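You operate a simulated robot arm through the tools that you are given. There is no shell and no other tool. Be economical: measure what you need, move in short steps, check, and stop when the job is done.

You are at the controls of a simulated two-armed robot. One attempt, no reset.

## Task
Take the fan wheel off the shaft and lay it beside the jig.
Fine: lock the jig, hold the wheel while you back off its nut, then lift it off; free the jig last. Leave the other wheel.
Where things are to end (x, y in the base frame): fan wheel within 0.08 m of [0.49, -0.2].

Only the result counts: the job must be done as asked and must still hold three seconds after the hand-in. Knocking over, shifting, dropping, spilling or breaking anything else fails it.

## Robot
Two 6-joint arms with two-finger parallel grippers on one trunk, on a base that drives. Base frame: it is fixed to the floor where the robot stands at the start and does not move with it; the origin is under the middle of the robot, x ahead of it, y to its left, z up; the surface under the hand at the start is at about z = 0.8. Readings come in m, rad, newtons and seconds.
The left shoulder is at the start at [0.06, 0.187, 1.197], the right one opposite. With the tool pointing down near the work surface each hand reaches from about 0.1 to 0.6 m from the robot's upright axis, wherever it stands, measured 20 degrees to its own side. Places, roughly: lock lever of the jig [0.5, 0, 0.9]; silver wheel nut [0.6, 0.2, 0.9]; top of the blue bench [0.7, 0.5, 0.8]. Payload 1.57 kg a hand.
Tool frame (each hand has its own): the origin (TCP) lies between the finger pads and is the grasp point; the fingertips stand 0.03 m ahead of it; z points along the fingers, y is the line along which they close. Largest opening 0.11 m; finger width 0.024, thickness 0.012; the body of the gripper, 0.048 by 0.112 m, starts 0.078 m behind the TCP.
Orientation is that of the tool frame in the base frame, as a unit quaternion [w, x, y, z]. With the fingers straight down and closing along the base's y, the tool's x points along the base's -x, its y along +y and its z along -z.

## Interface
- The arms move only by the tool send_rows. It takes "left_plan", "right_plan" or both (then of equal length, played together; a hand with none holds still); each is a list of rows, each a list of 3 entries, a list of its own where there are three numbers: the shift along the base's x, y, z in m, then the turn, a rotation vector about the base's x, y, z in rad, then the finger opening in m, from 0 to 0.11. In form: [[[x, y, z], [rx, ry, rz], claw], ...]. A call has 1 to 12 rows; each row shifts and turns the commanded pose from where the row before left it. Each row takes 0.2 s and may step no farther than 0.05 m and 0.15 rad from the row before; otherwise, or with a gripper value out of range, the whole call is refused. Where a pose cannot be reached the arm comes as near as it can. A force on the tool above 90 N (or 10 N above the force at the start of the call, whichever is more), or a blocked arm, ends the call early, and 0.2 s more pass. Each finger travels about 0.153 m/s and halts on what it meets, pressing with about 26 N; the grip force reading is that of the motor and also rises with nothing between the fingers. The clock runs only during rows and for 0.2 s after the last one: add rows that do not move to give the fingers time. The reply holds the time, the measured pose of the TCP, the force on the tool along the base axes, the opening and the grip force, in the units named above and with some noise, with the torque about the TCP (base axes, N m) and any sound that the robot's microphone picked up.
- Cameras (640 x 400 px; columns grow to the right, rows downward): "scene" is now at [0.0142, -0.018, 1.7371]; the picture's right is [-0.23, -0.97, 0.00], its down [-0.75, 0.18, -0.63] and it looks along [0.62, -0.15, -0.77] (base axes); focal length 288 px, centre (320, 200). "left" rides on the left gripper at [0.07, -0.016, -0.141] in its tool frame; the picture's right is [0.23, 0.97, 0.00], its down [-0.86, 0.20, -0.48] and it looks along [-0.47, 0.11, 0.88] (tool axes); focal length 222 px, centre (320, 200). "right" rides on the right gripper at [0.07, 0.016, -0.141] in its tool frame; the picture's right is [-0.23, 0.97, 0.00], its down [-0.86, -0.20, -0.48] and it looks along [-0.47, -0.11, 0.88] (tool axes); focal length 222 px, centre (320, 200). There is no depth. A picture from a camera that has moved, and an enlarged one, comes with that camera's place and axes in the base frame and with its lens.
- camera(camera): a new picture of that camera. No time passes.
- slide_trunk(by): slides the trunk up (or, below 0, down) by that many m; the arms and the scene camera ride with it, the base frame stays. It gives what a move gives, with no picture.
- roll_base(legs): drives the robot by 1 to 6 legs, each [ahead, left, turn to the left] in m, m and rad, along the robot's own axes; the way and the turn of a leg run together, so that a leg with both is an arc; at most 1.5 m and 3.142 rad a leg. The arms and the cameras ride along, it lands a little off, and it stops where it bumps. It gives what a move gives.
- pan_tilt(pan, tilt): turns the head with the scene camera to pan (to the left, within 1.501 rad either way) and tilt (down, from -0.506 to 1.204), counted from straight ahead of the robot. It gives what a move gives.
- close_up(camera, box): a new picture of the part [left, top, right, bottom] of that camera's present view, enlarged. No time passes.
- job_done(): hands the job in; it is judged then, once.

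Work in short steps. Places have to be worked out from the pictures, the camera data and where the tool is seen: move nearer, look again, correct. Check each grasp and each placing, and mend what went wrong. You have 120 turns and 88 pictures in all, those below and enlarged ones among them. Open the grippers and draw the arms clear of the work before you hand the job in, unless the task says otherwise; then end with one line.

The tools are called after "Request:" by a JSON object that holds its "method" and its "body". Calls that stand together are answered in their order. send_rows: Moves the arms, as the interface text tells. Its arguments: {"type":"object","properties":{"left_plan":{"type":"array","items":{"type":"array"}},"right_plan":{"type":"array","items":{"type":"array"}}},"required":[]} The other tools are called the same way: slide_trunk (by) slides the trunk up or down; roll_base (legs) drives the base; pan_tilt (pan, tilt) turns the head that bears the scene camera; camera (camera) takes a picture; close_up (camera, box) takes an enlarged picture of a part of a camera's view; job_done () hands the job in.

At the start:

```text
t: 0.0
left_ee_pos: [0.3836, 0.2317, 1.2305]
left_tool_rot: [0.001, 0.0, 1.0, 0.0]
left_contact_force: [-0.1, 0.2, 0.6]
left_wrist_torque: [0.0, 0.02, -0.02]
left_opening: 0.1103
left_finger_force: 0.0
right_ee_pos: [0.4654, -0.1596, 1.2247]
right_tool_rot: [0.001, 0.0, 1.0, 0.0]
right_contact_force: [-0.4, -0.6, -0.1]
right_wrist_torque: [0.04, 0.01, 0.0]
right_opening: 0.1102
right_finger_force: 0.1
trunk travel left (down, up): [-0.825, 0.165]
robot x, y, heading: [-0.0002, -0.0045, -0.001]
head pan, tilt: [-0.234, 0.887]
```

scene: 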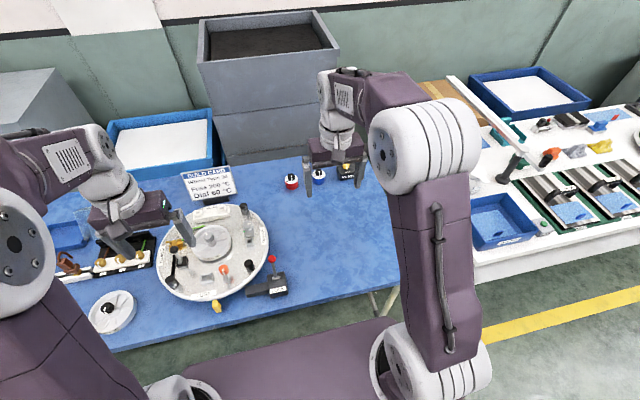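
right: 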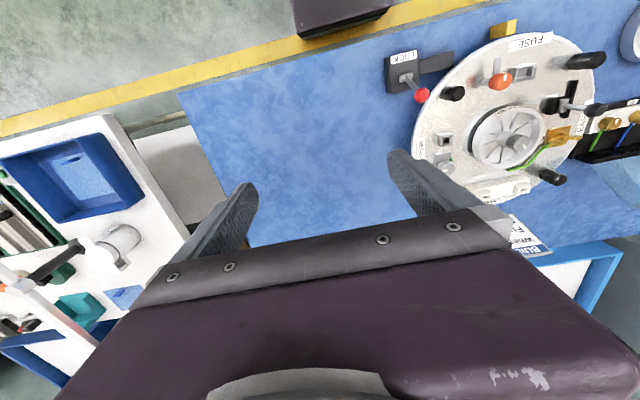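
left: 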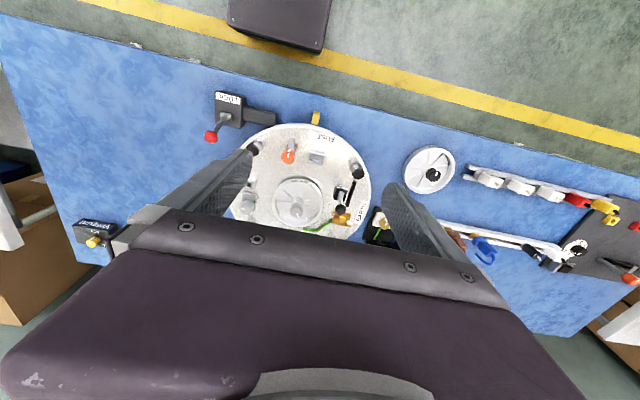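

I see a round jig with a wheel, a lock lever with a red knob, and a second wheel to the left. I'll look closer at each.

Request:
{"method": "close_up", "body": {"camera": "scene", "box": [140, 170, 300, 320]}}

Request:
{"method": "close_up", "body": {"camera": "right", "box": [370, 20, 640, 210]}}

Request:
{"method": "close_up", "body": {"camera": "left", "box": [190, 80, 480, 260]}}

```text
2.67 times, centred on (220, 245) of scene
camera zoom: at [0.0142, -0.018, 1.7371], right [-0.23, -0.97, 0.0], down [-0.75, 0.18, -0.63], along [0.62, -0.15, -0.77], focal length 768 px, centre (587, 80)
```

zoom: 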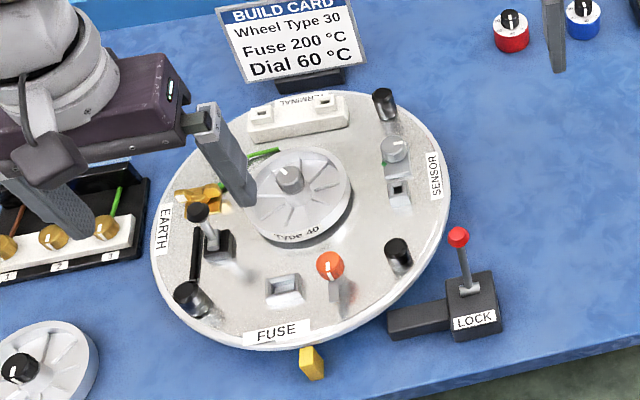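

```text
2.11 times, centred on (505, 115) of right
camera zoom: at [0.3966, -0.1426, 1.3667], right [0.23, 0.97, 0.0], down [0.86, -0.2, 0.48], along [0.47, -0.11, -0.88], focal length 468 px, centre (-70, 379)
```

zoom: 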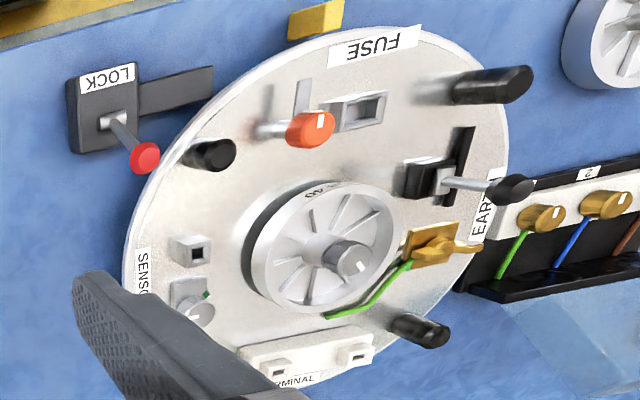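

```text
2.21 times, centred on (335, 170) of left
camera zoom: at [0.3144, 0.215, 1.3713], right [-0.23, 0.97, 0.0], down [0.85, 0.2, 0.48], along [0.47, 0.11, -0.88], focal length 490 px, centre (287, 266)
```

zoom: 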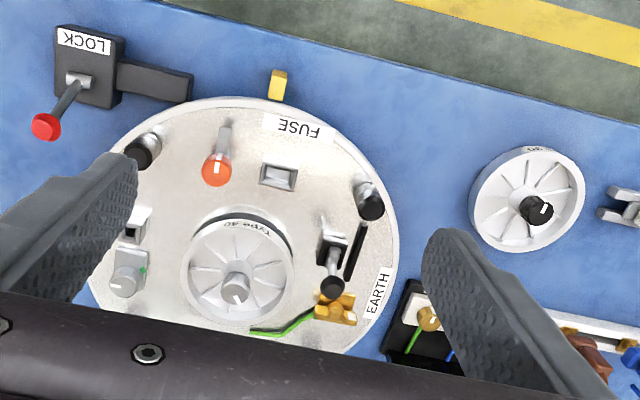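

The lever knob triangulates to about (0.47, 0.03, 0.92), with its pivot near (0.44, 0.026, 0.84). I'll zoom in on the lever and the wheel to see how they move.

Request:
{"method": "close_up", "body": {"camera": "scene", "box": [230, 245, 294, 310]}}

Request:
{"method": "close_up", "body": {"camera": "left", "box": [195, 85, 275, 145]}}

Request:
{"method": "close_up", "body": {"camera": "right", "box": [460, 90, 570, 180]}}

Request:
{"method": "close_up", "body": {"camera": "left", "box": [395, 135, 470, 200]}}

```text
6.15 times, centred on (262, 278) of scene
camera zoom: at [0.0142, -0.018, 1.7371], right [-0.23, -0.97, 0.0], down [-0.75, 0.18, -0.63], along [0.62, -0.15, -0.77], focal length 1773 px, centre (677, -277)
```

zoom: 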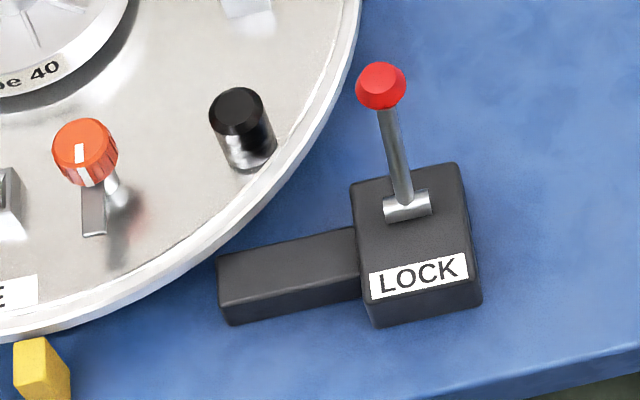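

```text
6.67 times, centred on (235, 115) of left
camera zoom: at [0.3144, 0.215, 1.3713], right [-0.23, 0.97, 0.0], down [0.85, 0.2, 0.48], along [0.47, 0.11, -0.88], focal length 1481 px, centre (887, 767)
```

zoom: 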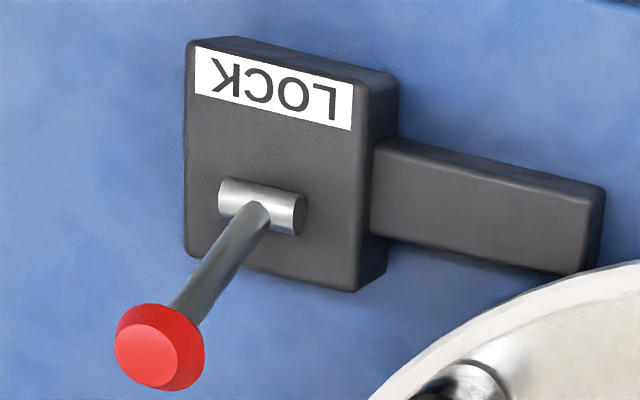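

```text
4.44 times, centred on (515, 135) of right
camera zoom: at [0.3966, -0.1426, 1.3667], right [0.23, 0.97, 0.0], down [0.86, -0.2, 0.48], along [0.47, -0.11, -0.88], focal length 987 px, centre (-547, 489)
```

zoom: 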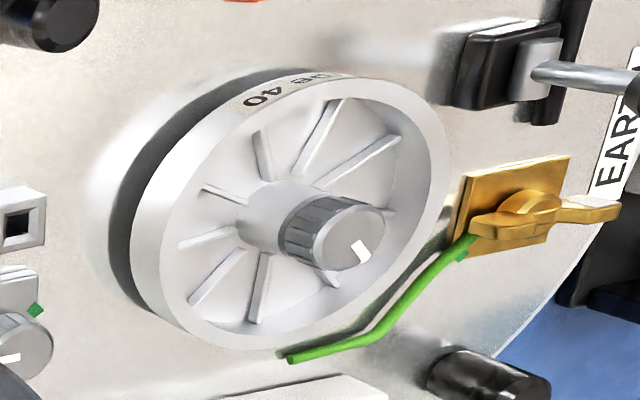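

```text
6.15 times, centred on (432, 168) of left
camera zoom: at [0.3144, 0.215, 1.3713], right [-0.23, 0.97, 0.0], down [0.85, 0.2, 0.48], along [0.47, 0.11, -0.88], focal length 1367 px, centre (-372, 400)
```

zoom: 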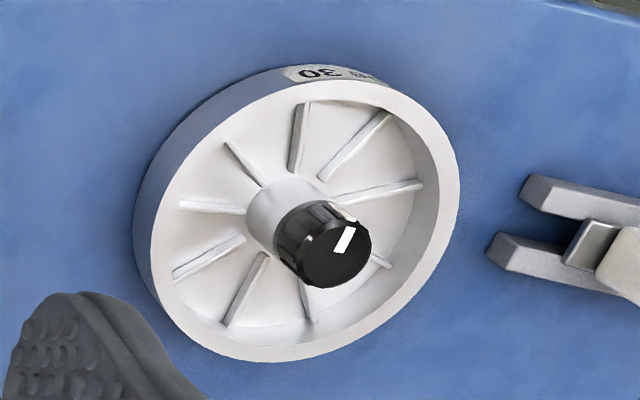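

The lever's axle runs along y, so it swings in x. It leans away from the robot (+x) now, and the LOCK label is on the robot side, so I'll pull it toward -x. I'm moving the right hand above and behind the knob with its fingers closed.

Request:
{"method": "send_rows", "body": {"right_plan": [[[0.01, 0.03, 0], [0, 0, 0], 0.0], [[0.01, 0.04, -0.02], [0, 0, 0], 0.0], [[0.01, 0.04, -0.025], [0, 0, 0], 0.0], [[0.01, 0.04, -0.025], [0, 0, 0], 0.0], [[0.01, 0.038, -0.03], [0, 0, 0], 0.0], [[0.0, 0.0, -0.04], [0, 0, 0], 0.0], [[0, 0, 0], [0, 0, 0], 0.0]]}}

Request:
{"method": "camera", "body": {"camera": "right"}}

Request:
{"method": "camera", "body": {"camera": "scene"}}

```text
t: 1.6
left_ee_pos: [0.3846, 0.2311, 1.2306]
left_tool_rot: [0.001, 0.001, 1.0, 0.0]
left_contact_force: [-0.3, 0.0, 1.0]
left_wrist_torque: [-0.03, -0.02, 0.0]
left_opening: 0.1099
left_finger_force: 0.1
right_ee_pos: [0.5163, 0.027, 1.0841]
right_tool_rot: [0.0, 0.001, 1.0, 0.001]
right_contact_force: [0.2, 0.1, -0.9]
right_wrist_torque: [0.02, -0.04, 0.03]
right_opening: 0.0001
right_finger_force: 21.3
trunk travel left (down, up): [-0.825, 0.165]
robot x, y, heading: [-0.0022, -0.0002, -0.0]
head pan, tilt: [-0.234, 0.887]
```

```text
77 pictures are left
camera right: at [0.4475, 0.0437, 1.2251], right [0.23, 0.97, 0.0], down [0.85, -0.2, 0.48], along [0.47, -0.11, -0.88], focal length 222 px, centre (320, 200)
```

right: 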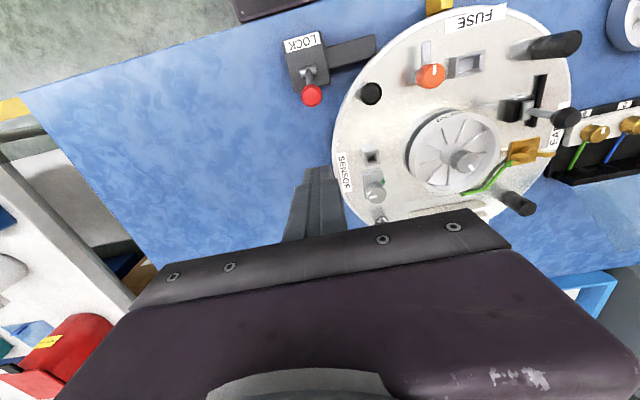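

```text
76 pictures are left
camera scene: at [0.0136, -0.0184, 1.7371], right [-0.23, -0.97, 0.0], down [-0.75, 0.18, -0.63], along [0.62, -0.15, -0.77], focal length 288 px, centre (320, 200)
```

scene: 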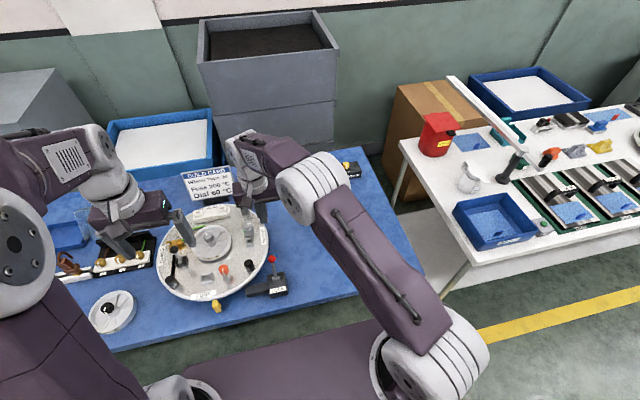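

The knob is at about (0.466, 0.029, 0.92), so the fingers are just beyond it. I'll go down so the tips sit below the knob's height.

Request:
{"method": "send_rows", "body": {"right_plan": [[[0, 0.002, -0.05], [0, 0, 0], 0.0], [[0, 0, -0.05], [0, 0, 0], 0.0], [[0, 0, -0.04], [0, 0, 0], 0.0], [[0, 0, -0.014], [0, 0, 0], 0.0], [[0, 0, 0], [0, 0, 0], 0.0]]}}

Request:
{"method": "camera", "body": {"camera": "right"}}

Request:
{"method": "close_up", "body": {"camera": "scene", "box": [140, 170, 300, 320]}}

```text
t: 2.8
left_ee_pos: [0.3843, 0.232, 1.2302]
left_tool_rot: [0.001, 0.0, 1.0, -0.001]
left_contact_force: [-0.1, -0.2, -0.1]
left_wrist_torque: [0.0, 0.02, 0.0]
left_opening: 0.1098
left_finger_force: 0.1
right_ee_pos: [0.5154, 0.0281, 0.9289]
right_tool_rot: [0.0, -0.001, 1.0, 0.0]
right_contact_force: [-0.7, 0.6, 0.0]
right_wrist_torque: [0.05, -0.03, 0.02]
right_opening: 0.0002
right_finger_force: 21.9
trunk travel left (down, up): [-0.825, 0.165]
robot x, y, heading: [-0.0011, -0.0026, -0.001]
head pan, tilt: [-0.234, 0.887]
```

```text
75 pictures are left
camera right: at [0.4468, 0.0442, 1.0706], right [0.23, 0.97, 0.0], down [0.85, -0.2, 0.48], along [0.47, -0.11, -0.88], focal length 222 px, centre (320, 200)
```

right: 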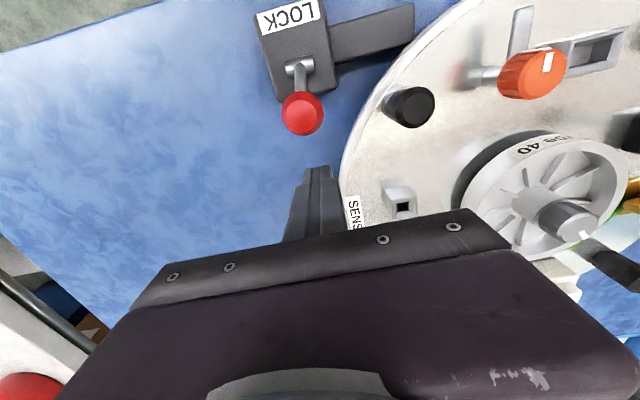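

```text
2.67 times, centred on (220, 245) of scene
camera zoom: at [0.0141, -0.0179, 1.7371], right [-0.23, -0.97, 0.0], down [-0.75, 0.18, -0.63], along [0.62, -0.15, -0.77], focal length 768 px, centre (587, 80)
```

zoom: 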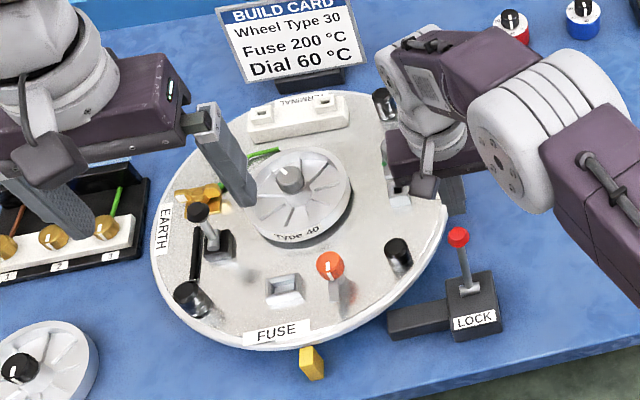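

The fingers are lined up in y. I'll pull toward -x in small steps.

Request:
{"method": "send_rows", "body": {"right_plan": [[[-0.02, 0, 0], [0, 0, 0], 0.0], [[-0.015, 0, 0], [0, 0, 0], 0.0], [[-0.015, 0, 0], [0, 0, 0], 0.0], [[-0.015, 0, 0], [0, 0, 0], 0.0], [[-0.015, 0, 0], [0, 0, 0], 0.0], [[-0.01, 0, 0], [0, 0, 0], 0.0]]}}

Request:
{"method": "camera", "body": {"camera": "right"}}

```text
t: 4.2
left_ee_pos: [0.3841, 0.2317, 1.2308]
left_tool_rot: [0.0, 0.0, 1.0, 0.0]
left_contact_force: [0.6, -0.4, -0.5]
left_wrist_torque: [-0.02, -0.01, -0.04]
left_opening: 0.1101
left_finger_force: 0.0
right_ee_pos: [0.4254, 0.0303, 0.9299]
right_tool_rot: [0.0, 0.0, 1.0, 0.0]
right_contact_force: [-0.2, 0.4, 0.4]
right_wrist_torque: [0.0, 0.0, -0.01]
right_opening: 0.0002
right_finger_force: 22.2
trunk travel left (down, up): [-0.825, 0.165]
robot x, y, heading: [0.0004, -0.0007, -0.004]
head pan, tilt: [-0.234, 0.887]
```

```text
73 pictures are left
camera right: at [0.3561, 0.0469, 1.0711], right [0.23, 0.97, 0.0], down [0.85, -0.2, 0.48], along [0.47, -0.11, -0.88], focal length 222 px, centre (320, 200)
```

right: 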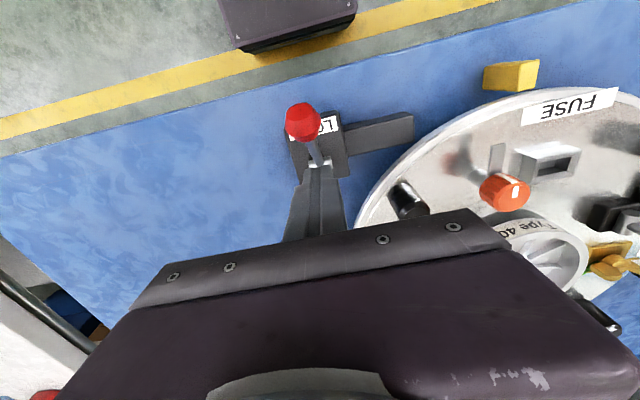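

The lever has flipped over toward the robot. I'll push a little further to check it's fully at its stop.

Request:
{"method": "send_rows", "body": {"right_plan": [[[-0.01, 0, 0], [0, 0, 0], 0.0], [[-0.01, 0, 0], [0, 0, 0], 0.0], [[-0.008, 0, 0], [0, 0, 0], 0.0], [[-0.006, 0, 0], [0, 0, 0], 0.0]]}}

Request:
{"method": "camera", "body": {"camera": "right"}}

```text
t: 5.2
left_ee_pos: [0.391, 0.2318, 1.2289]
left_tool_rot: [-0.001, 0.0, 1.0, 0.0]
left_contact_force: [-0.7, 0.0, -0.1]
left_wrist_torque: [-0.01, 0.02, 0.02]
left_opening: 0.1101
left_finger_force: 0.1
right_ee_pos: [0.401, 0.0332, 0.9323]
right_tool_rot: [0.005, 0.0, 1.0, 0.006]
right_contact_force: [41.3, 0.4, 20.6]
right_wrist_torque: [-0.09, -0.99, 0.07]
right_opening: 0.0
right_finger_force: 21.2
trunk travel left (down, up): [-0.825, 0.165]
robot x, y, heading: [0.0034, -0.0003, -0.002]
head pan, tilt: [-0.234, 0.887]
```

```text
72 pictures are left
camera right: at [0.3318, 0.0488, 1.0729], right [0.23, 0.97, 0.01], down [0.85, -0.21, 0.49], along [0.48, -0.1, -0.87], focal length 222 px, centre (320, 200)
```

right: 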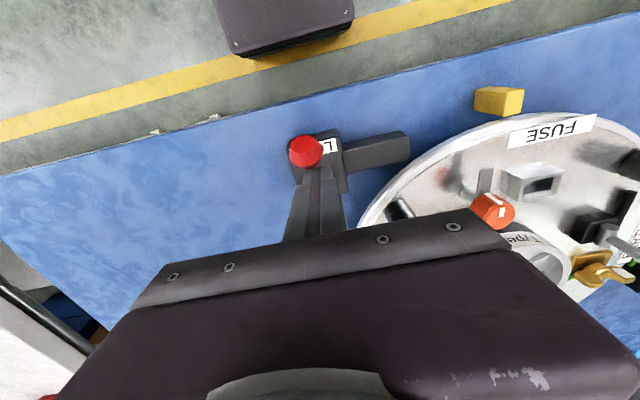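

It's at its stop: I read 41 N. I'll back off and lift clear, then look.

Request:
{"method": "send_rows", "body": {"right_plan": [[[0.04, 0, 0], [0, 0, 0], 0.0], [[0.0, 0, 0.04], [0, 0, 0], 0.0], [[0, -0.02, 0.05], [0, 0, 0], 0.0], [[0, -0.05, 0.05], [0, 0, 0], 0.0], [[0, -0.05, 0.04], [0, 0, 0], 0.06], [[0, -0.03, 0.0], [0, 0, 0], 0.06]]}}

Request:
{"method": "close_up", "body": {"camera": "scene", "box": [140, 170, 300, 320]}}

Request:
{"method": "camera", "body": {"camera": "left"}}

```text
refused: row 3 steps farther than a row can; nothing moved
```

```text
2.67 times, centred on (220, 245) of scene
camera zoom: at [0.0235, -0.0185, 1.7374], right [-0.23, -0.97, 0.0], down [-0.76, 0.18, -0.63], along [0.61, -0.15, -0.78], focal length 768 px, centre (587, 80)
```

zoom: 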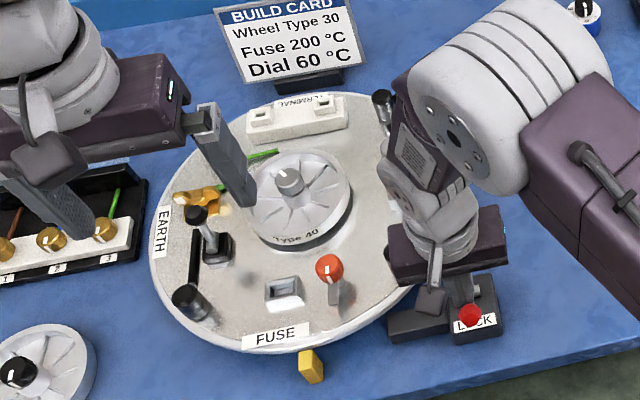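

```text
70 pictures are left
camera left: at [0.3218, 0.2145, 1.3701], right [-0.23, 0.97, 0.0], down [0.86, 0.2, 0.47], along [0.46, 0.11, -0.88], focal length 222 px, centre (320, 200)
```

left: 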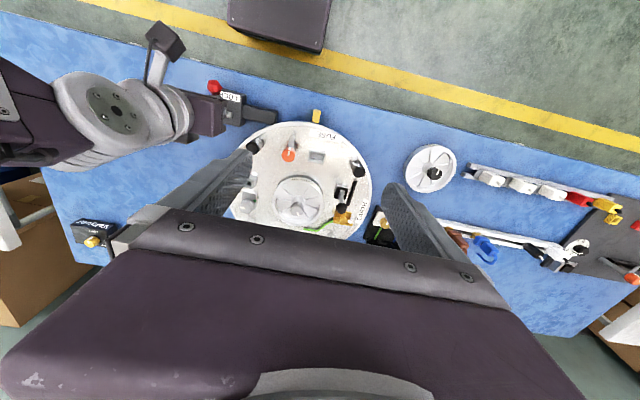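

The lever is locked toward the label. I'll resend the retreat with legal step sizes.

Request:
{"method": "send_rows", "body": {"right_plan": [[[0.04, 0, 0], [0, 0, 0], 0.0], [[0.0, 0, 0.045], [0, 0, 0], 0.0], [[0, -0.01, 0.045], [0, 0, 0], 0.0], [[0, -0.03, 0.035], [0, 0, 0], 0.0], [[0, -0.035, 0.03], [0, 0, 0], 0.06], [[0, -0.03, 0.0], [0, 0, 0], 0.06]]}}

Request:
{"method": "close_up", "body": {"camera": "scene", "box": [140, 170, 300, 320]}}

Request:
{"method": "close_up", "body": {"camera": "left", "box": [230, 120, 380, 250]}}

```text
t: 6.6
left_ee_pos: [0.3838, 0.2323, 1.2302]
left_tool_rot: [0.001, 0.0, 1.0, -0.001]
left_contact_force: [0.1, 0.2, 0.1]
left_wrist_torque: [0.0, 0.01, 0.01]
left_opening: 0.11
left_finger_force: 0.1
right_ee_pos: [0.4316, -0.073, 1.0881]
right_tool_rot: [-0.001, 0.0, 1.0, -0.001]
right_contact_force: [0.5, -1.0, -0.1]
right_wrist_torque: [-0.02, 0.05, 0.03]
right_opening: 0.0601
right_finger_force: 0.1
trunk travel left (down, up): [-0.825, 0.165]
robot x, y, heading: [0.0004, -0.0011, -0.001]
head pan, tilt: [-0.234, 0.887]
```

```text
2.67 times, centred on (220, 245) of scene
camera zoom: at [0.0137, -0.0186, 1.737], right [-0.23, -0.97, 0.0], down [-0.75, 0.18, -0.63], along [0.62, -0.15, -0.77], focal length 768 px, centre (587, 80)
```

zoom: 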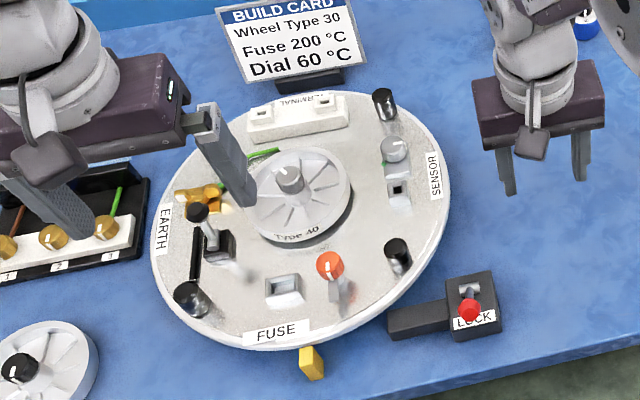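

```text
3.08 times, centred on (305, 185) of left
camera zoom: at [0.314, 0.2145, 1.3715], right [-0.23, 0.97, 0.0], down [0.85, 0.2, 0.48], along [0.47, 0.11, -0.88], focal length 684 px, centre (366, 246)
```

zoom: 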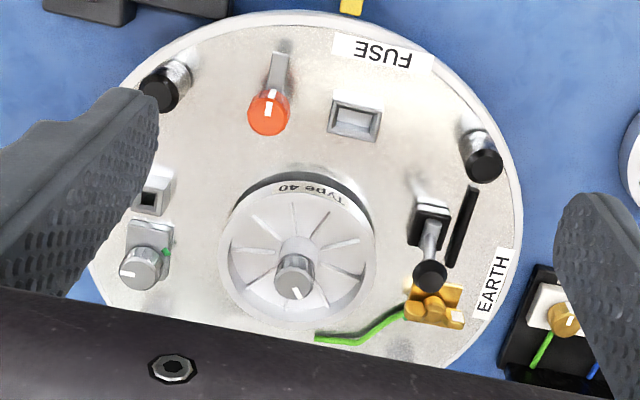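

The jig is locked. The nut top triangulates to about (0.605, 0.225, 0.91), out of comfortable reach for the right hand, so I'll shift the base left and a little ahead.

Request:
{"method": "roll_base", "body": {"legs": [[0.0, 0.24, 0.0], [0.1, 0.0, 0.0]]}}

Request:
{"method": "camera", "body": {"camera": "scene"}}

Request:
{"method": "camera", "body": {"camera": "right"}}

```text
t: 9.1
left_ee_pos: [0.4791, 0.4736, 1.2295]
left_tool_rot: [0.001, -0.001, 1.0, 0.0]
left_contact_force: [-0.5, 0.1, -0.4]
left_wrist_torque: [0.02, -0.04, 0.01]
left_opening: 0.1102
left_finger_force: 0.1
right_ee_pos: [0.5273, 0.1699, 1.0899]
right_tool_rot: [0.0, 0.0, 1.0, 0.0]
right_contact_force: [-0.7, 0.0, 0.3]
right_wrist_torque: [-0.02, -0.02, 0.0]
right_opening: 0.0599
right_finger_force: 0.0
trunk travel left (down, up): [-0.825, 0.165]
robot x, y, heading: [0.099, 0.2389, 0.003]
head pan, tilt: [-0.234, 0.887]
```

```text
67 pictures are left
camera scene: at [0.1081, 0.2232, 1.7371], right [-0.23, -0.97, 0.0], down [-0.75, 0.18, -0.63], along [0.62, -0.15, -0.77], focal length 288 px, centre (320, 200)
```

scene: 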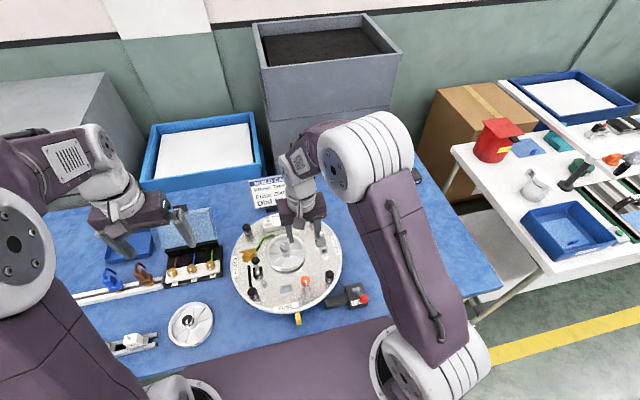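

```text
66 pictures are left
camera right: at [0.4583, 0.1851, 1.2306], right [0.23, 0.97, 0.0], down [0.85, -0.2, 0.48], along [0.47, -0.11, -0.88], focal length 222 px, centre (320, 200)
```

right: 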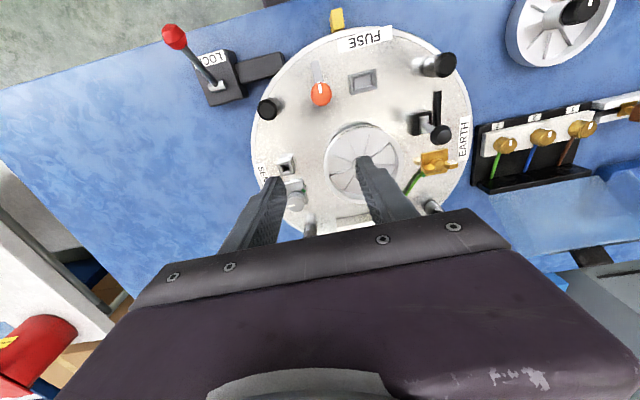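

The base has moved to about (0.1, 0.24). I'll zoom in on the wheel area from both cameras to measure rim height, clearances and fin layout.

Request:
{"method": "close_up", "body": {"camera": "right", "box": [240, 20, 480, 210]}}

Request:
{"method": "close_up", "body": {"camera": "left", "box": [0, 80, 300, 270]}}

```text
2.11 times, centred on (360, 115) of right
camera zoom: at [0.4583, 0.1851, 1.2306], right [0.23, 0.97, 0.0], down [0.85, -0.2, 0.48], along [0.47, -0.11, -0.88], focal length 468 px, centre (236, 379)
```

zoom: 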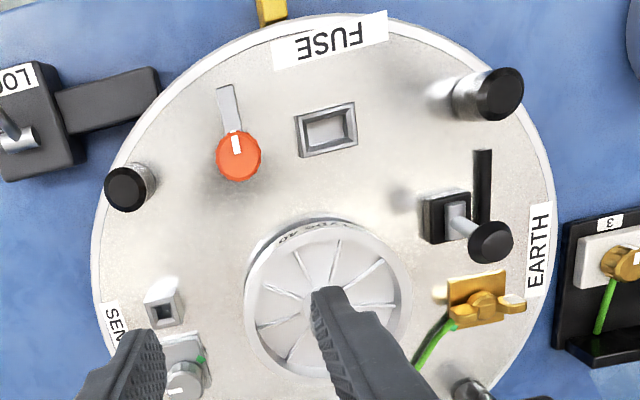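

```text
2.11 times, centred on (150, 175) of left
camera zoom: at [0.4088, 0.4566, 1.3722], right [-0.23, 0.97, 0.0], down [0.85, 0.2, 0.48], along [0.47, 0.11, -0.88], focal length 468 px, centre (678, 253)
```

zoom: 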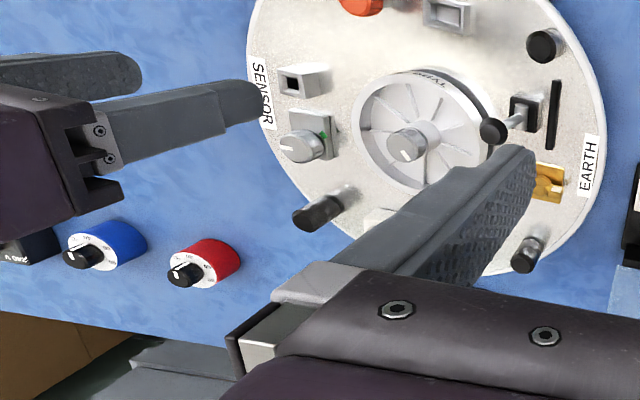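

I estimate the nut at about (0.602, 0.224, 0.905) and the rim top at z≈0.868, with a rim radius of about 0.062. The left hand will pinch the rim from the robot side, tilted outward so the right hand can work above the nut. I'm reorienting it at height and moving the right hand aside.

Request:
{"method": "send_rows", "body": {"left_plan": [[[0, -0.015, -0.015], [0, 0, 0.15], 0.04], [[0, -0.015, -0.015], [0, 0, 0.15], 0.04], [[0, -0.015, -0.015], [0, 0, 0.15], 0.04], [[0, -0.015, -0.015], [0, 0, 0.15], 0.04], [[0, -0.015, -0.015], [0, 0, 0.15], 0.04], [[0, -0.015, -0.015], [0, 0, 0.15], 0.04], [[0, -0.015, -0.015], [0, 0, 0.147], 0.04], [[0, -0.015, -0.015], [-0.075, -0.13, 0], 0.04], [[0, -0.015, -0.015], [-0.075, -0.13, 0], 0.04], [[0, -0.015, -0.015], [-0.075, -0.13, 0], 0.04], [[0, -0.015, -0.015], [-0.075, -0.13, 0], 0.04], [[0.01, -0.015, -0.015], [0, 0, 0], 0.04]], "right_plan": [[[0, -0.03, 0.01], [0, 0, 0], 0.06], [[0, -0.03, 0.01], [0, 0, 0], 0.06], [[0, -0.03, 0.01], [0, 0, 0], 0.06], [[0, -0.03, 0.0], [0, 0, 0], 0.06], [[0.02, -0.02, 0.0], [0, 0, 0], 0.06], [[0.02, 0, 0], [0, 0, 0], 0.06], [[0, 0, 0], [0, 0, 0], 0.06], [[0, 0, 0], [0, 0, 0], 0.06], [[0, 0, 0], [0, 0, 0], 0.06], [[0, 0, 0], [0, 0, 0], 0.06], [[0, 0, 0], [0, 0, 0], 0.06], [[0, 0, 0], [0, 0, 0], 0.06]]}}

Request:
{"method": "camera", "body": {"camera": "left"}}

Request:
{"method": "camera", "body": {"camera": "scene"}}

```text
t: 11.7
left_ee_pos: [0.4802, 0.2893, 1.064]
left_tool_rot: [0.065, -0.482, 0.849, -0.208]
left_contact_force: [0.8, 0.7, 0.0]
left_wrist_torque: [0.05, 0.01, -0.03]
left_opening: 0.0398
left_finger_force: 0.0
left hand out of reach, approached as far as the arm can: row 10, 11
right_ee_pos: [0.5707, 0.0291, 1.1177]
right_tool_rot: [-0.001, 0.0, 1.0, 0.0]
right_contact_force: [-0.5, 0.4, -0.4]
right_wrist_torque: [0.0, -0.01, 0.03]
right_opening: 0.0601
right_finger_force: 0.1
trunk travel left (down, up): [-0.825, 0.165]
robot x, y, heading: [0.1004, 0.2402, -0.0]
head pan, tilt: [-0.234, 0.887]
```

```text
63 pictures are left
camera left: at [0.412, 0.2629, 1.2053], right [-0.89, 0.25, -0.38], down [0.15, 0.95, 0.27], along [0.43, 0.19, -0.88], focal length 222 px, centre (320, 200)
```

left: 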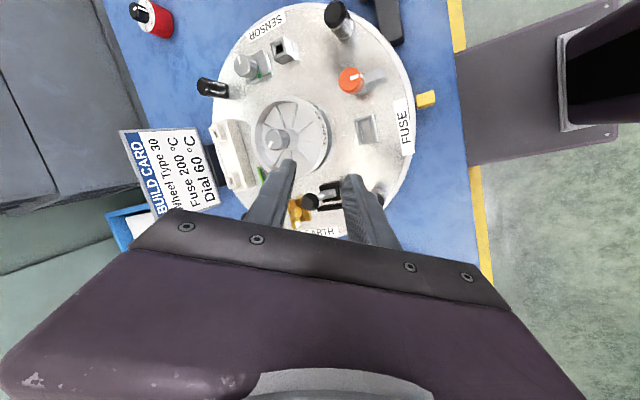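

```text
62 pictures are left
camera scene: at [0.1147, 0.2214, 1.7371], right [-0.23, -0.97, 0.0], down [-0.75, 0.18, -0.63], along [0.61, -0.14, -0.78], focal length 288 px, centre (320, 200)
```

scene: 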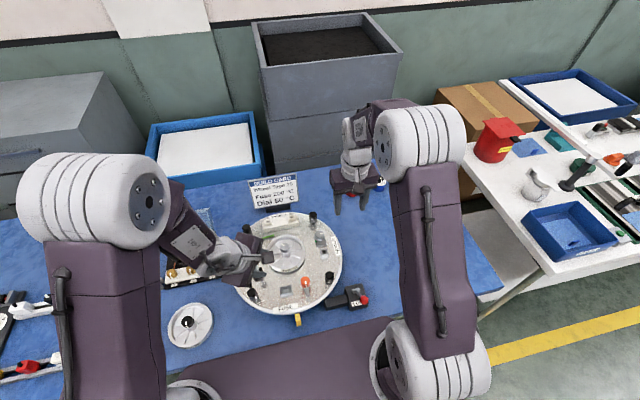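

The left tilt came out at about 25°, limited by reach at this height. I'll lower toward the wheel and check the orientation again.

Request:
{"method": "send_rows", "body": {"left_plan": [[[0.005, 0, -0.04], [0, 0, 0], 0.04], [[0.005, 0, -0.04], [0, 0, 0], 0.04], [[0, 0, 0], [0, 0, 0], 0.04]]}}

Request:
{"method": "camera", "body": {"camera": "left"}}

```text
t: 12.5
left_ee_pos: [0.4858, 0.2879, 0.9868]
left_tool_rot: [0.065, -0.481, 0.849, -0.208]
left_contact_force: [-0.2, 0.6, 0.3]
left_wrist_torque: [-0.01, -0.02, -0.01]
left_opening: 0.04
left_finger_force: 0.0
right_ee_pos: [0.57, 0.0292, 1.1189]
right_tool_rot: [0.001, -0.001, 1.0, 0.0]
right_contact_force: [-0.3, 0.2, 0.6]
right_wrist_torque: [0.01, -0.01, -0.04]
right_opening: 0.0599
right_finger_force: 0.0
trunk travel left (down, up): [-0.825, 0.165]
robot x, y, heading: [0.1021, 0.2406, 0.008]
head pan, tilt: [-0.234, 0.887]
```

```text
61 pictures are left
camera left: at [0.419, 0.2628, 1.1274], right [-0.89, 0.25, -0.39], down [0.14, 0.95, 0.27], along [0.43, 0.19, -0.88], focal length 222 px, centre (320, 200)
```

left: 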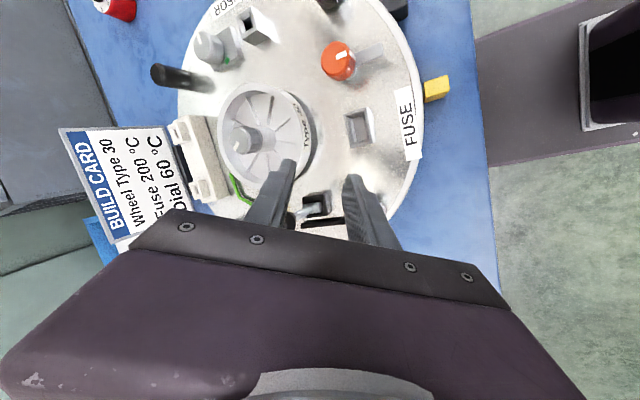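

Position is good and the commanded tilt now matches the measured 25°. I'll try adding tilt here at the lower height.

Request:
{"method": "send_rows", "body": {"left_plan": [[[0, 0, 0], [-0.06, -0.104, 0], 0.04], [[0, 0, 0], [-0.06, -0.104, 0], 0.04], [[0, 0, 0], [0, 0, 0], 0.04]]}}

```text
t: 13.3
left_ee_pos: [0.4879, 0.2894, 0.9857]
left_tool_rot: [0.124, -0.46, 0.823, -0.308]
left_contact_force: [-0.1, 0.5, 0.2]
left_wrist_torque: [0.01, 0.02, 0.0]
left_opening: 0.0401
left_finger_force: 0.1
right_ee_pos: [0.5695, 0.0296, 1.1188]
right_tool_rot: [-0.001, -0.001, 1.0, 0.0]
right_contact_force: [0.1, -0.1, -0.1]
right_wrist_torque: [-0.02, -0.01, 0.01]
right_opening: 0.06
right_finger_force: 0.1
trunk travel left (down, up): [-0.825, 0.165]
robot x, y, heading: [0.1004, 0.2374, 0.004]
head pan, tilt: [-0.234, 0.887]
```

Tilt is now about 39° at azimuth ~145°, which is good. I'll refine the wheel geometry with closer pictures.

Request:
{"method": "close_up", "body": {"camera": "left", "box": [180, 60, 400, 240]}}

Request:
{"method": "close_up", "body": {"camera": "right", "box": [340, 30, 600, 230]}}

```text
2.22 times, centred on (290, 150) of left
camera zoom: at [0.392, 0.2792, 1.1109], right [-0.79, 0.19, -0.59], down [0.1, 0.98, 0.18], along [0.61, 0.09, -0.79], focal length 494 px, centre (387, 311)
```

zoom: 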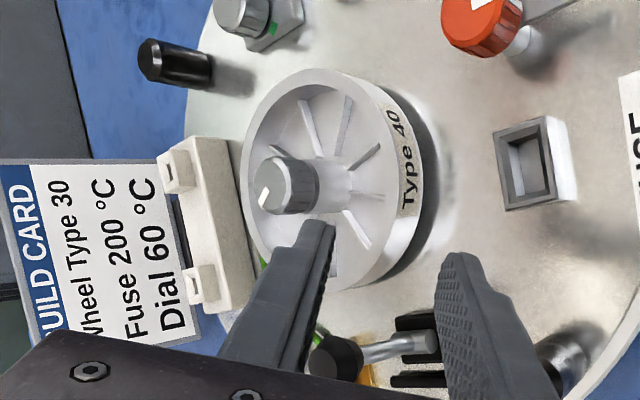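

```text
2.00 times, centred on (470, 130) of right
camera zoom: at [0.5011, 0.0455, 1.2596], right [0.23, 0.97, 0.0], down [0.86, -0.2, 0.48], along [0.47, -0.11, -0.88], focal length 444 px, centre (20, 340)
```

zoom: 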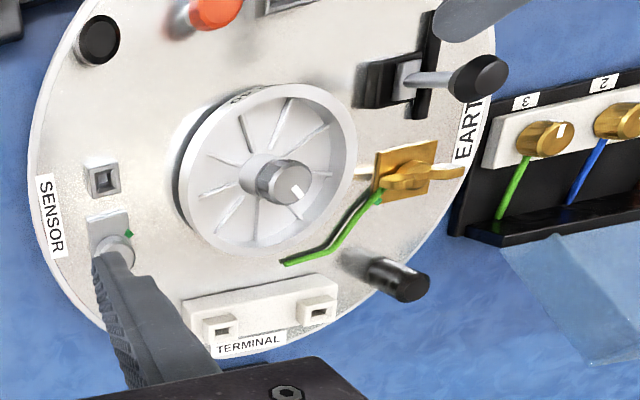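

Refined estimates: nut top at (0.601, 0.225, 0.92), rim top at z≈0.882, rim radius ≈0.065 and rim wall about 8 mm. I'll ease the tilt to about 31° for a better pinch and approach to 6 cm from the rim.

Request:
{"method": "send_rows", "body": {"left_plan": [[[0.013, -0.005, -0.022], [0.07, 0.12, 0], 0.034], [[0.0125, -0.0055, -0.022], [0, 0, 0], 0.034], [[0, 0, 0], [0, 0, 0], 0.034]]}}

Request:
{"method": "camera", "body": {"camera": "left"}}

Request:
{"method": "close_up", "body": {"camera": "right", "box": [340, 30, 600, 230]}}

```text
t: 14.1
left_ee_pos: [0.5134, 0.2791, 0.9413]
left_tool_rot: [0.089, -0.474, 0.84, -0.251]
left_contact_force: [-0.3, 0.6, -0.1]
left_wrist_torque: [0.02, -0.02, -0.01]
left_opening: 0.0342
left_finger_force: 0.2
right_ee_pos: [0.5699, 0.0297, 1.1182]
right_tool_rot: [0.0, -0.001, 1.0, 0.001]
right_contact_force: [-1.0, 0.3, -0.3]
right_wrist_torque: [-0.03, -0.01, 0.0]
right_opening: 0.06
right_finger_force: 0.0
trunk travel left (down, up): [-0.825, 0.165]
robot x, y, heading: [0.0967, 0.2416, 0.003]
head pan, tilt: [-0.234, 0.887]
```

```text
58 pictures are left
camera left: at [0.4331, 0.2607, 1.0766], right [-0.85, 0.22, -0.47], down [0.12, 0.96, 0.23], along [0.51, 0.14, -0.85], focal length 222 px, centre (320, 200)
```

left: 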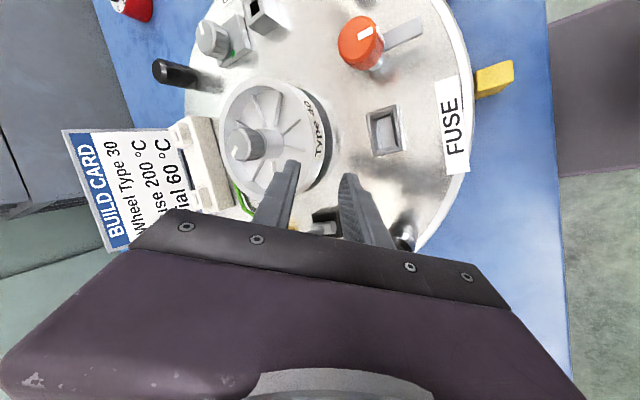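

```text
2.00 times, centred on (470, 130) of right
camera zoom: at [0.5008, 0.0462, 1.2598], right [0.23, 0.97, 0.0], down [0.86, -0.2, 0.48], along [0.47, -0.11, -0.88], focal length 444 px, centre (20, 340)
```

zoom: 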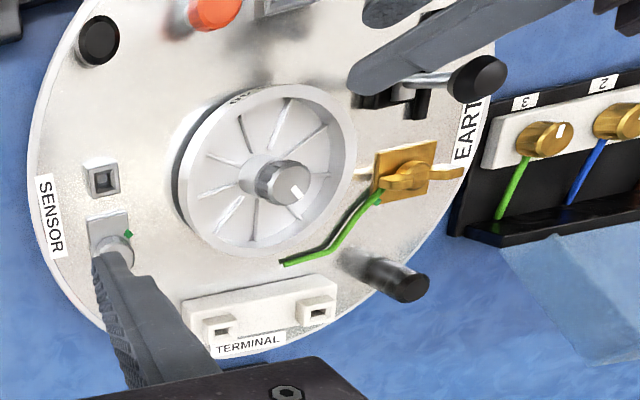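

The path looks clear. I'll advance 4 cm along the tool axis and check again.

Request:
{"method": "send_rows", "body": {"left_plan": [[[0.0085, -0.0055, -0.017], [0, 0, 0], 0.034], [[0.0085, -0.0055, -0.017], [0, 0, 0], 0.034], [[0, 0, 0], [0, 0, 0], 0.034]]}}

Request:
{"method": "close_up", "body": {"camera": "left", "box": [200, 60, 400, 240]}}

Request:
{"method": "close_up", "body": {"camera": "right", "box": [400, 30, 560, 180]}}

```text
t: 14.9
left_ee_pos: [0.5283, 0.2685, 0.9083]
left_tool_rot: [0.091, -0.474, 0.838, -0.253]
left_contact_force: [-9.3, 10.6, 24.1]
left_wrist_torque: [0.0, -0.56, 0.2]
left_opening: 0.0347
left_finger_force: 0.3
right_ee_pos: [0.566, 0.0313, 1.1208]
right_tool_rot: [0.002, -0.001, 1.0, -0.001]
right_contact_force: [0.7, 0.0, 0.4]
right_wrist_torque: [0.02, -0.03, 0.0]
right_opening: 0.0601
right_finger_force: 0.0
trunk travel left (down, up): [-0.825, 0.165]
robot x, y, heading: [0.0959, 0.2384, 0.0]
head pan, tilt: [-0.234, 0.887]
```

```text
2.22 times, centred on (300, 150) of left
camera zoom: at [0.4473, 0.2504, 1.0438], right [-0.85, 0.22, -0.48], down [0.12, 0.96, 0.23], along [0.51, 0.14, -0.85], focal length 494 px, centre (364, 311)
```

zoom: 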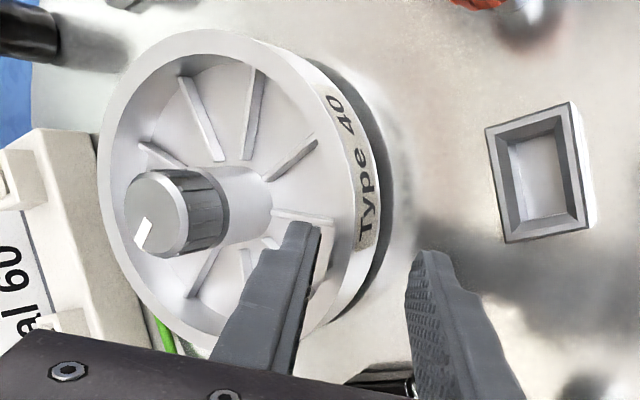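

```text
2.67 times, centred on (480, 105) of right
camera zoom: at [0.497, 0.0476, 1.2618], right [0.22, 0.97, 0.0], down [0.85, -0.2, 0.48], along [0.47, -0.11, -0.88], focal length 592 px, centre (-107, 453)
```

zoom: 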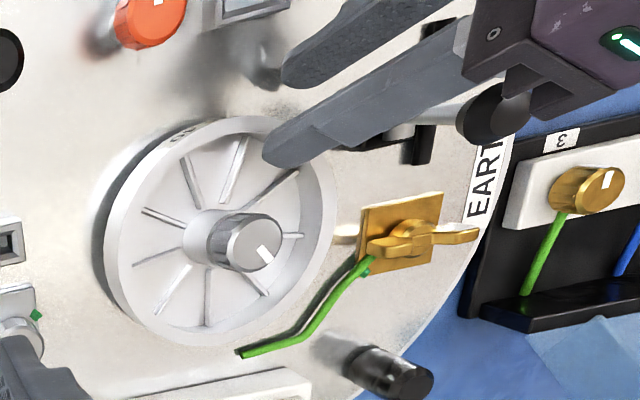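

The contact force points along the tool axis: the inner fingertip is resting on the rim top at about z=0.888, r≈0.054. I'll back off, shift inward about 8 mm, open slightly wider and re-approach.

Request:
{"method": "send_rows", "body": {"left_plan": [[[-0.006, 0.005, 0.013], [0, 0, 0], 0.042], [[0.01, -0.006, 0], [0, 0, 0], 0.042], [[0.004, -0.003, -0.012], [0, 0, 0], 0.042], [[0.003, -0.0025, -0.008], [0, 0, 0], 0.042], [[0, 0, 0], [0, 0, 0], 0.042]]}}

Request:
{"method": "close_up", "body": {"camera": "left", "box": [200, 60, 400, 240]}}

Request:
{"method": "close_up", "body": {"camera": "right", "box": [400, 30, 560, 180]}}

```text
t: 16.1
left_ee_pos: [0.5367, 0.2628, 0.9026]
left_tool_rot: [0.091, -0.474, 0.838, -0.253]
left_contact_force: [-6.7, 11.9, 28.2]
left_wrist_torque: [0.86, 0.41, -0.01]
left_opening: 0.0377
left_finger_force: 0.0
right_ee_pos: [0.567, 0.0312, 1.1198]
right_tool_rot: [0.003, -0.001, 1.0, 0.0]
right_contact_force: [0.2, -0.3, -0.3]
right_wrist_torque: [0.02, 0.0, -0.03]
right_opening: 0.0599
right_finger_force: 0.2
trunk travel left (down, up): [-0.825, 0.165]
robot x, y, heading: [0.1009, 0.2415, 0.002]
head pan, tilt: [-0.234, 0.887]
```

```text
2.22 times, centred on (300, 150) of left
camera zoom: at [0.4573, 0.2448, 1.0374], right [-0.85, 0.22, -0.48], down [0.12, 0.96, 0.23], along [0.51, 0.14, -0.85], focal length 494 px, centre (364, 311)
```

zoom: 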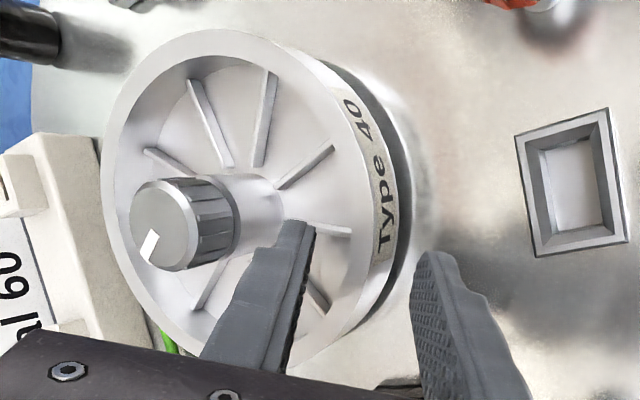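

```text
2.67 times, centred on (480, 105) of right
camera zoom: at [0.4973, 0.0478, 1.2617], right [0.22, 0.97, 0.0], down [0.85, -0.2, 0.48], along [0.47, -0.11, -0.88], focal length 592 px, centre (-107, 453)
```

zoom: 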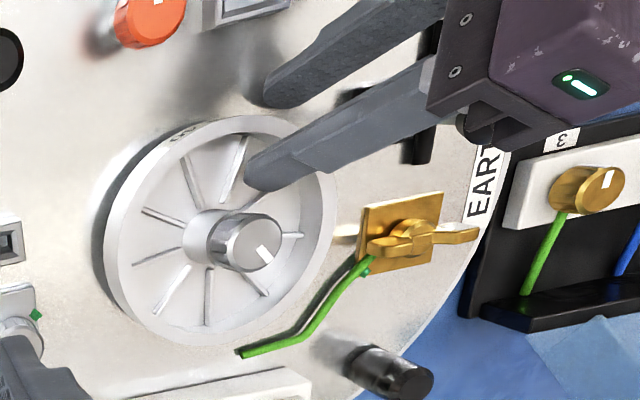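

The torque reading shows the outer finger's +y corner hitting something at about (0.53, 0.279, 0.867), probably the black toggle's base. I'll back out and swing the approach about 25° away from it, toward -x.

Request:
{"method": "send_rows", "body": {"left_plan": [[[-0.0087, 0.0076, 0.019], [0, 0, 0], 0.042], [[-0.0087, 0.0076, 0.022], [0, 0, 0], 0.042], [[-0.004, -0.012, 0], [0, 0, 0.145], 0.042], [[-0.004, -0.012, 0], [0, 0, 0.145], 0.042], [[-0.004, -0.012, 0], [0, 0, 0.145], 0.042], [[0, 0, 0], [0, 0, 0], 0.042]]}}

Request:
{"method": "camera", "body": {"camera": "left"}}

Request:
{"method": "close_up", "body": {"camera": "right", "box": [340, 0, 580, 180]}}

```text
t: 17.5
left_ee_pos: [0.5745, 0.3074, 0.9582]
left_tool_rot: [0.099, -0.636, 0.726, -0.24]
left_contact_force: [-0.4, -1.3, 0.1]
left_wrist_torque: [0.01, 0.04, 0.04]
left_opening: 0.0425
left_finger_force: 0.0
left hand out of reach, approached as far as the arm can: row 3, 4, 5
right_ee_pos: [0.5698, 0.0285, 1.1179]
right_tool_rot: [0.0, -0.001, 1.0, 0.0]
right_contact_force: [1.1, 0.5, 0.5]
right_wrist_torque: [0.03, -0.02, 0.0]
right_opening: 0.0602
right_finger_force: 0.1
trunk travel left (down, up): [-0.825, 0.165]
robot x, y, heading: [0.0986, 0.2421, -0.001]
head pan, tilt: [-0.234, 0.887]
```

```text
52 pictures are left
camera left: at [0.514, 0.2677, 1.0992], right [-0.89, -0.15, -0.43], down [-0.24, 0.95, 0.18], along [0.38, 0.27, -0.89], focal length 222 px, centre (320, 200)
```

left: 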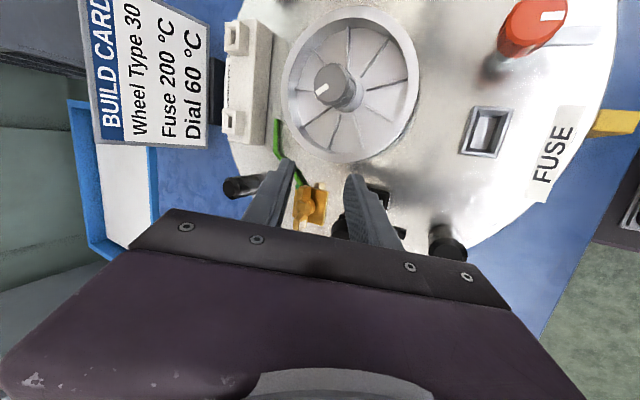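

```text
2.22 times, centred on (460, 90) of right
camera zoom: at [0.5019, 0.0451, 1.2592], right [0.23, 0.97, 0.0], down [0.86, -0.2, 0.48], along [0.47, -0.11, -0.88], focal length 494 px, centre (9, 444)
```

zoom: 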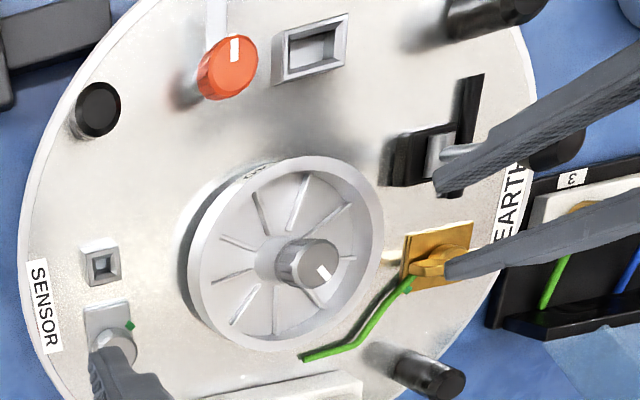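

The left wrist is at its yaw limit in that direction. I'll swap roles: the right hand holds the rim from the free -x/-y side, which also suits the later carry, and the left hand turns the nut. I'm raising and straightening the left hand while orienting the right.

Request:
{"method": "send_rows", "body": {"left_plan": [[[0, 0.0, 0.045], [0, 0, 0], 0.06], [[0, 0.01, 0.04], [0.059, 0.118, 0], 0.06], [[0, 0.02, 0.03], [0.059, 0.118, 0], 0.06], [[0, 0.02, 0.02], [0.059, 0.118, 0], 0.06], [[0, 0.02, 0.02], [0.059, 0.118, 0], 0.06], [[0, 0.02, 0], [0, 0, -0.148], 0.06], [[0, 0.02, 0], [0, 0, -0.148], 0.06], [[-0.01, 0.01, 0], [0, 0, -0.148], 0.06], [[-0.01, 0, 0], [0, 0, -0.148], 0.06], [[0, 0, 0], [0, 0, -0.148], 0.06], [[0, 0, 0], [0, 0, -0.148], 0.06], [[0, 0, 0], [0, 0, -0.148], 0.06]], "right_plan": [[[-0.006, 0, 0], [0, 0, -0.14], 0.042], [[-0.006, 0, 0], [0, 0, -0.14], 0.042], [[-0.006, 0, 0], [0, 0, -0.14], 0.042], [[-0.006, 0, 0], [0, 0, -0.14], 0.042], [[-0.006, 0.01, -0.01], [0, 0, -0.14], 0.042], [[-0.006, 0.01, -0.01], [0, 0, -0.14], 0.042], [[-0.006, 0.01, -0.01], [0.087, -0.0966, 0], 0.042], [[-0.006, 0.01, -0.01], [0.087, -0.0966, 0], 0.042], [[-0.006, 0.01, -0.01], [0.087, -0.0966, 0], 0.042], [[-0.006, 0.01, -0.01], [0.087, -0.0966, 0], 0.042], [[0, 0.01, -0.01], [0, 0, 0], 0.042], [[0, 0, 0], [0, 0, 0], 0.042]]}}

Request:
{"method": "camera", "body": {"camera": "right"}}

Request:
{"method": "camera", "body": {"camera": "scene"}}

```text
t: 20.1
left_ee_pos: [0.5676, 0.3562, 1.0653]
left_tool_rot: [-0.063, -0.183, 0.964, -0.181]
left_contact_force: [-0.4, 0.0, 0.8]
left_wrist_torque: [0.04, -0.02, 0.04]
left_opening: 0.0599
left_finger_force: 0.2
left hand out of reach, approached as far as the arm can: row 1, 2, 3, 4, 5
right_ee_pos: [0.5091, 0.0997, 1.0525]
right_tool_rot: [0.079, 0.394, 0.891, 0.213]
right_contact_force: [0.2, 0.4, 0.0]
right_wrist_torque: [0.0, 0.0, -0.05]
right_opening: 0.0423
right_finger_force: 0.1
right hand out of reach, approached as far as the arm can: row 10
trunk travel left (down, up): [-0.825, 0.165]
robot x, y, heading: [0.0955, 0.2367, 0.004]
head pan, tilt: [-0.234, 0.887]
```

```text
50 pictures are left
camera right: at [0.4308, 0.1155, 1.1878], right [0.8, 0.42, 0.42], down [0.3, -0.9, 0.32], along [0.51, -0.13, -0.85], focal length 222 px, centre (320, 200)
```

right: 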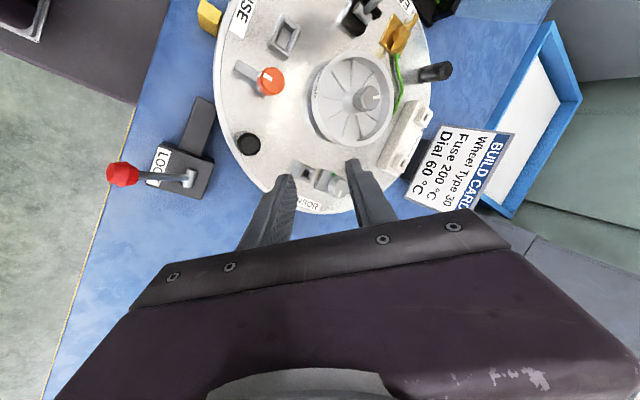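

```text
49 pictures are left
camera scene: at [0.1133, 0.2226, 1.7371], right [-0.23, -0.97, 0.0], down [-0.75, 0.18, -0.63], along [0.62, -0.15, -0.77], focal length 288 px, centre (320, 200)
```

scene: 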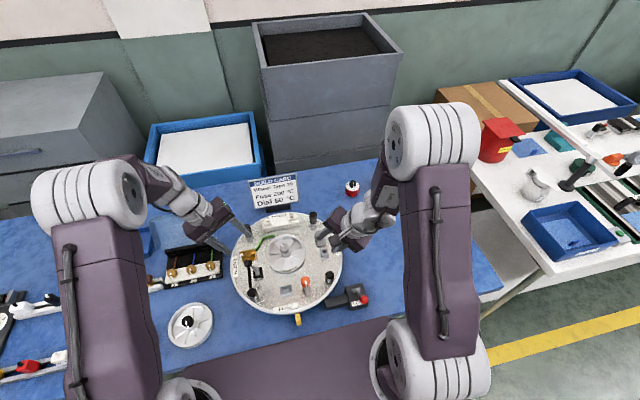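

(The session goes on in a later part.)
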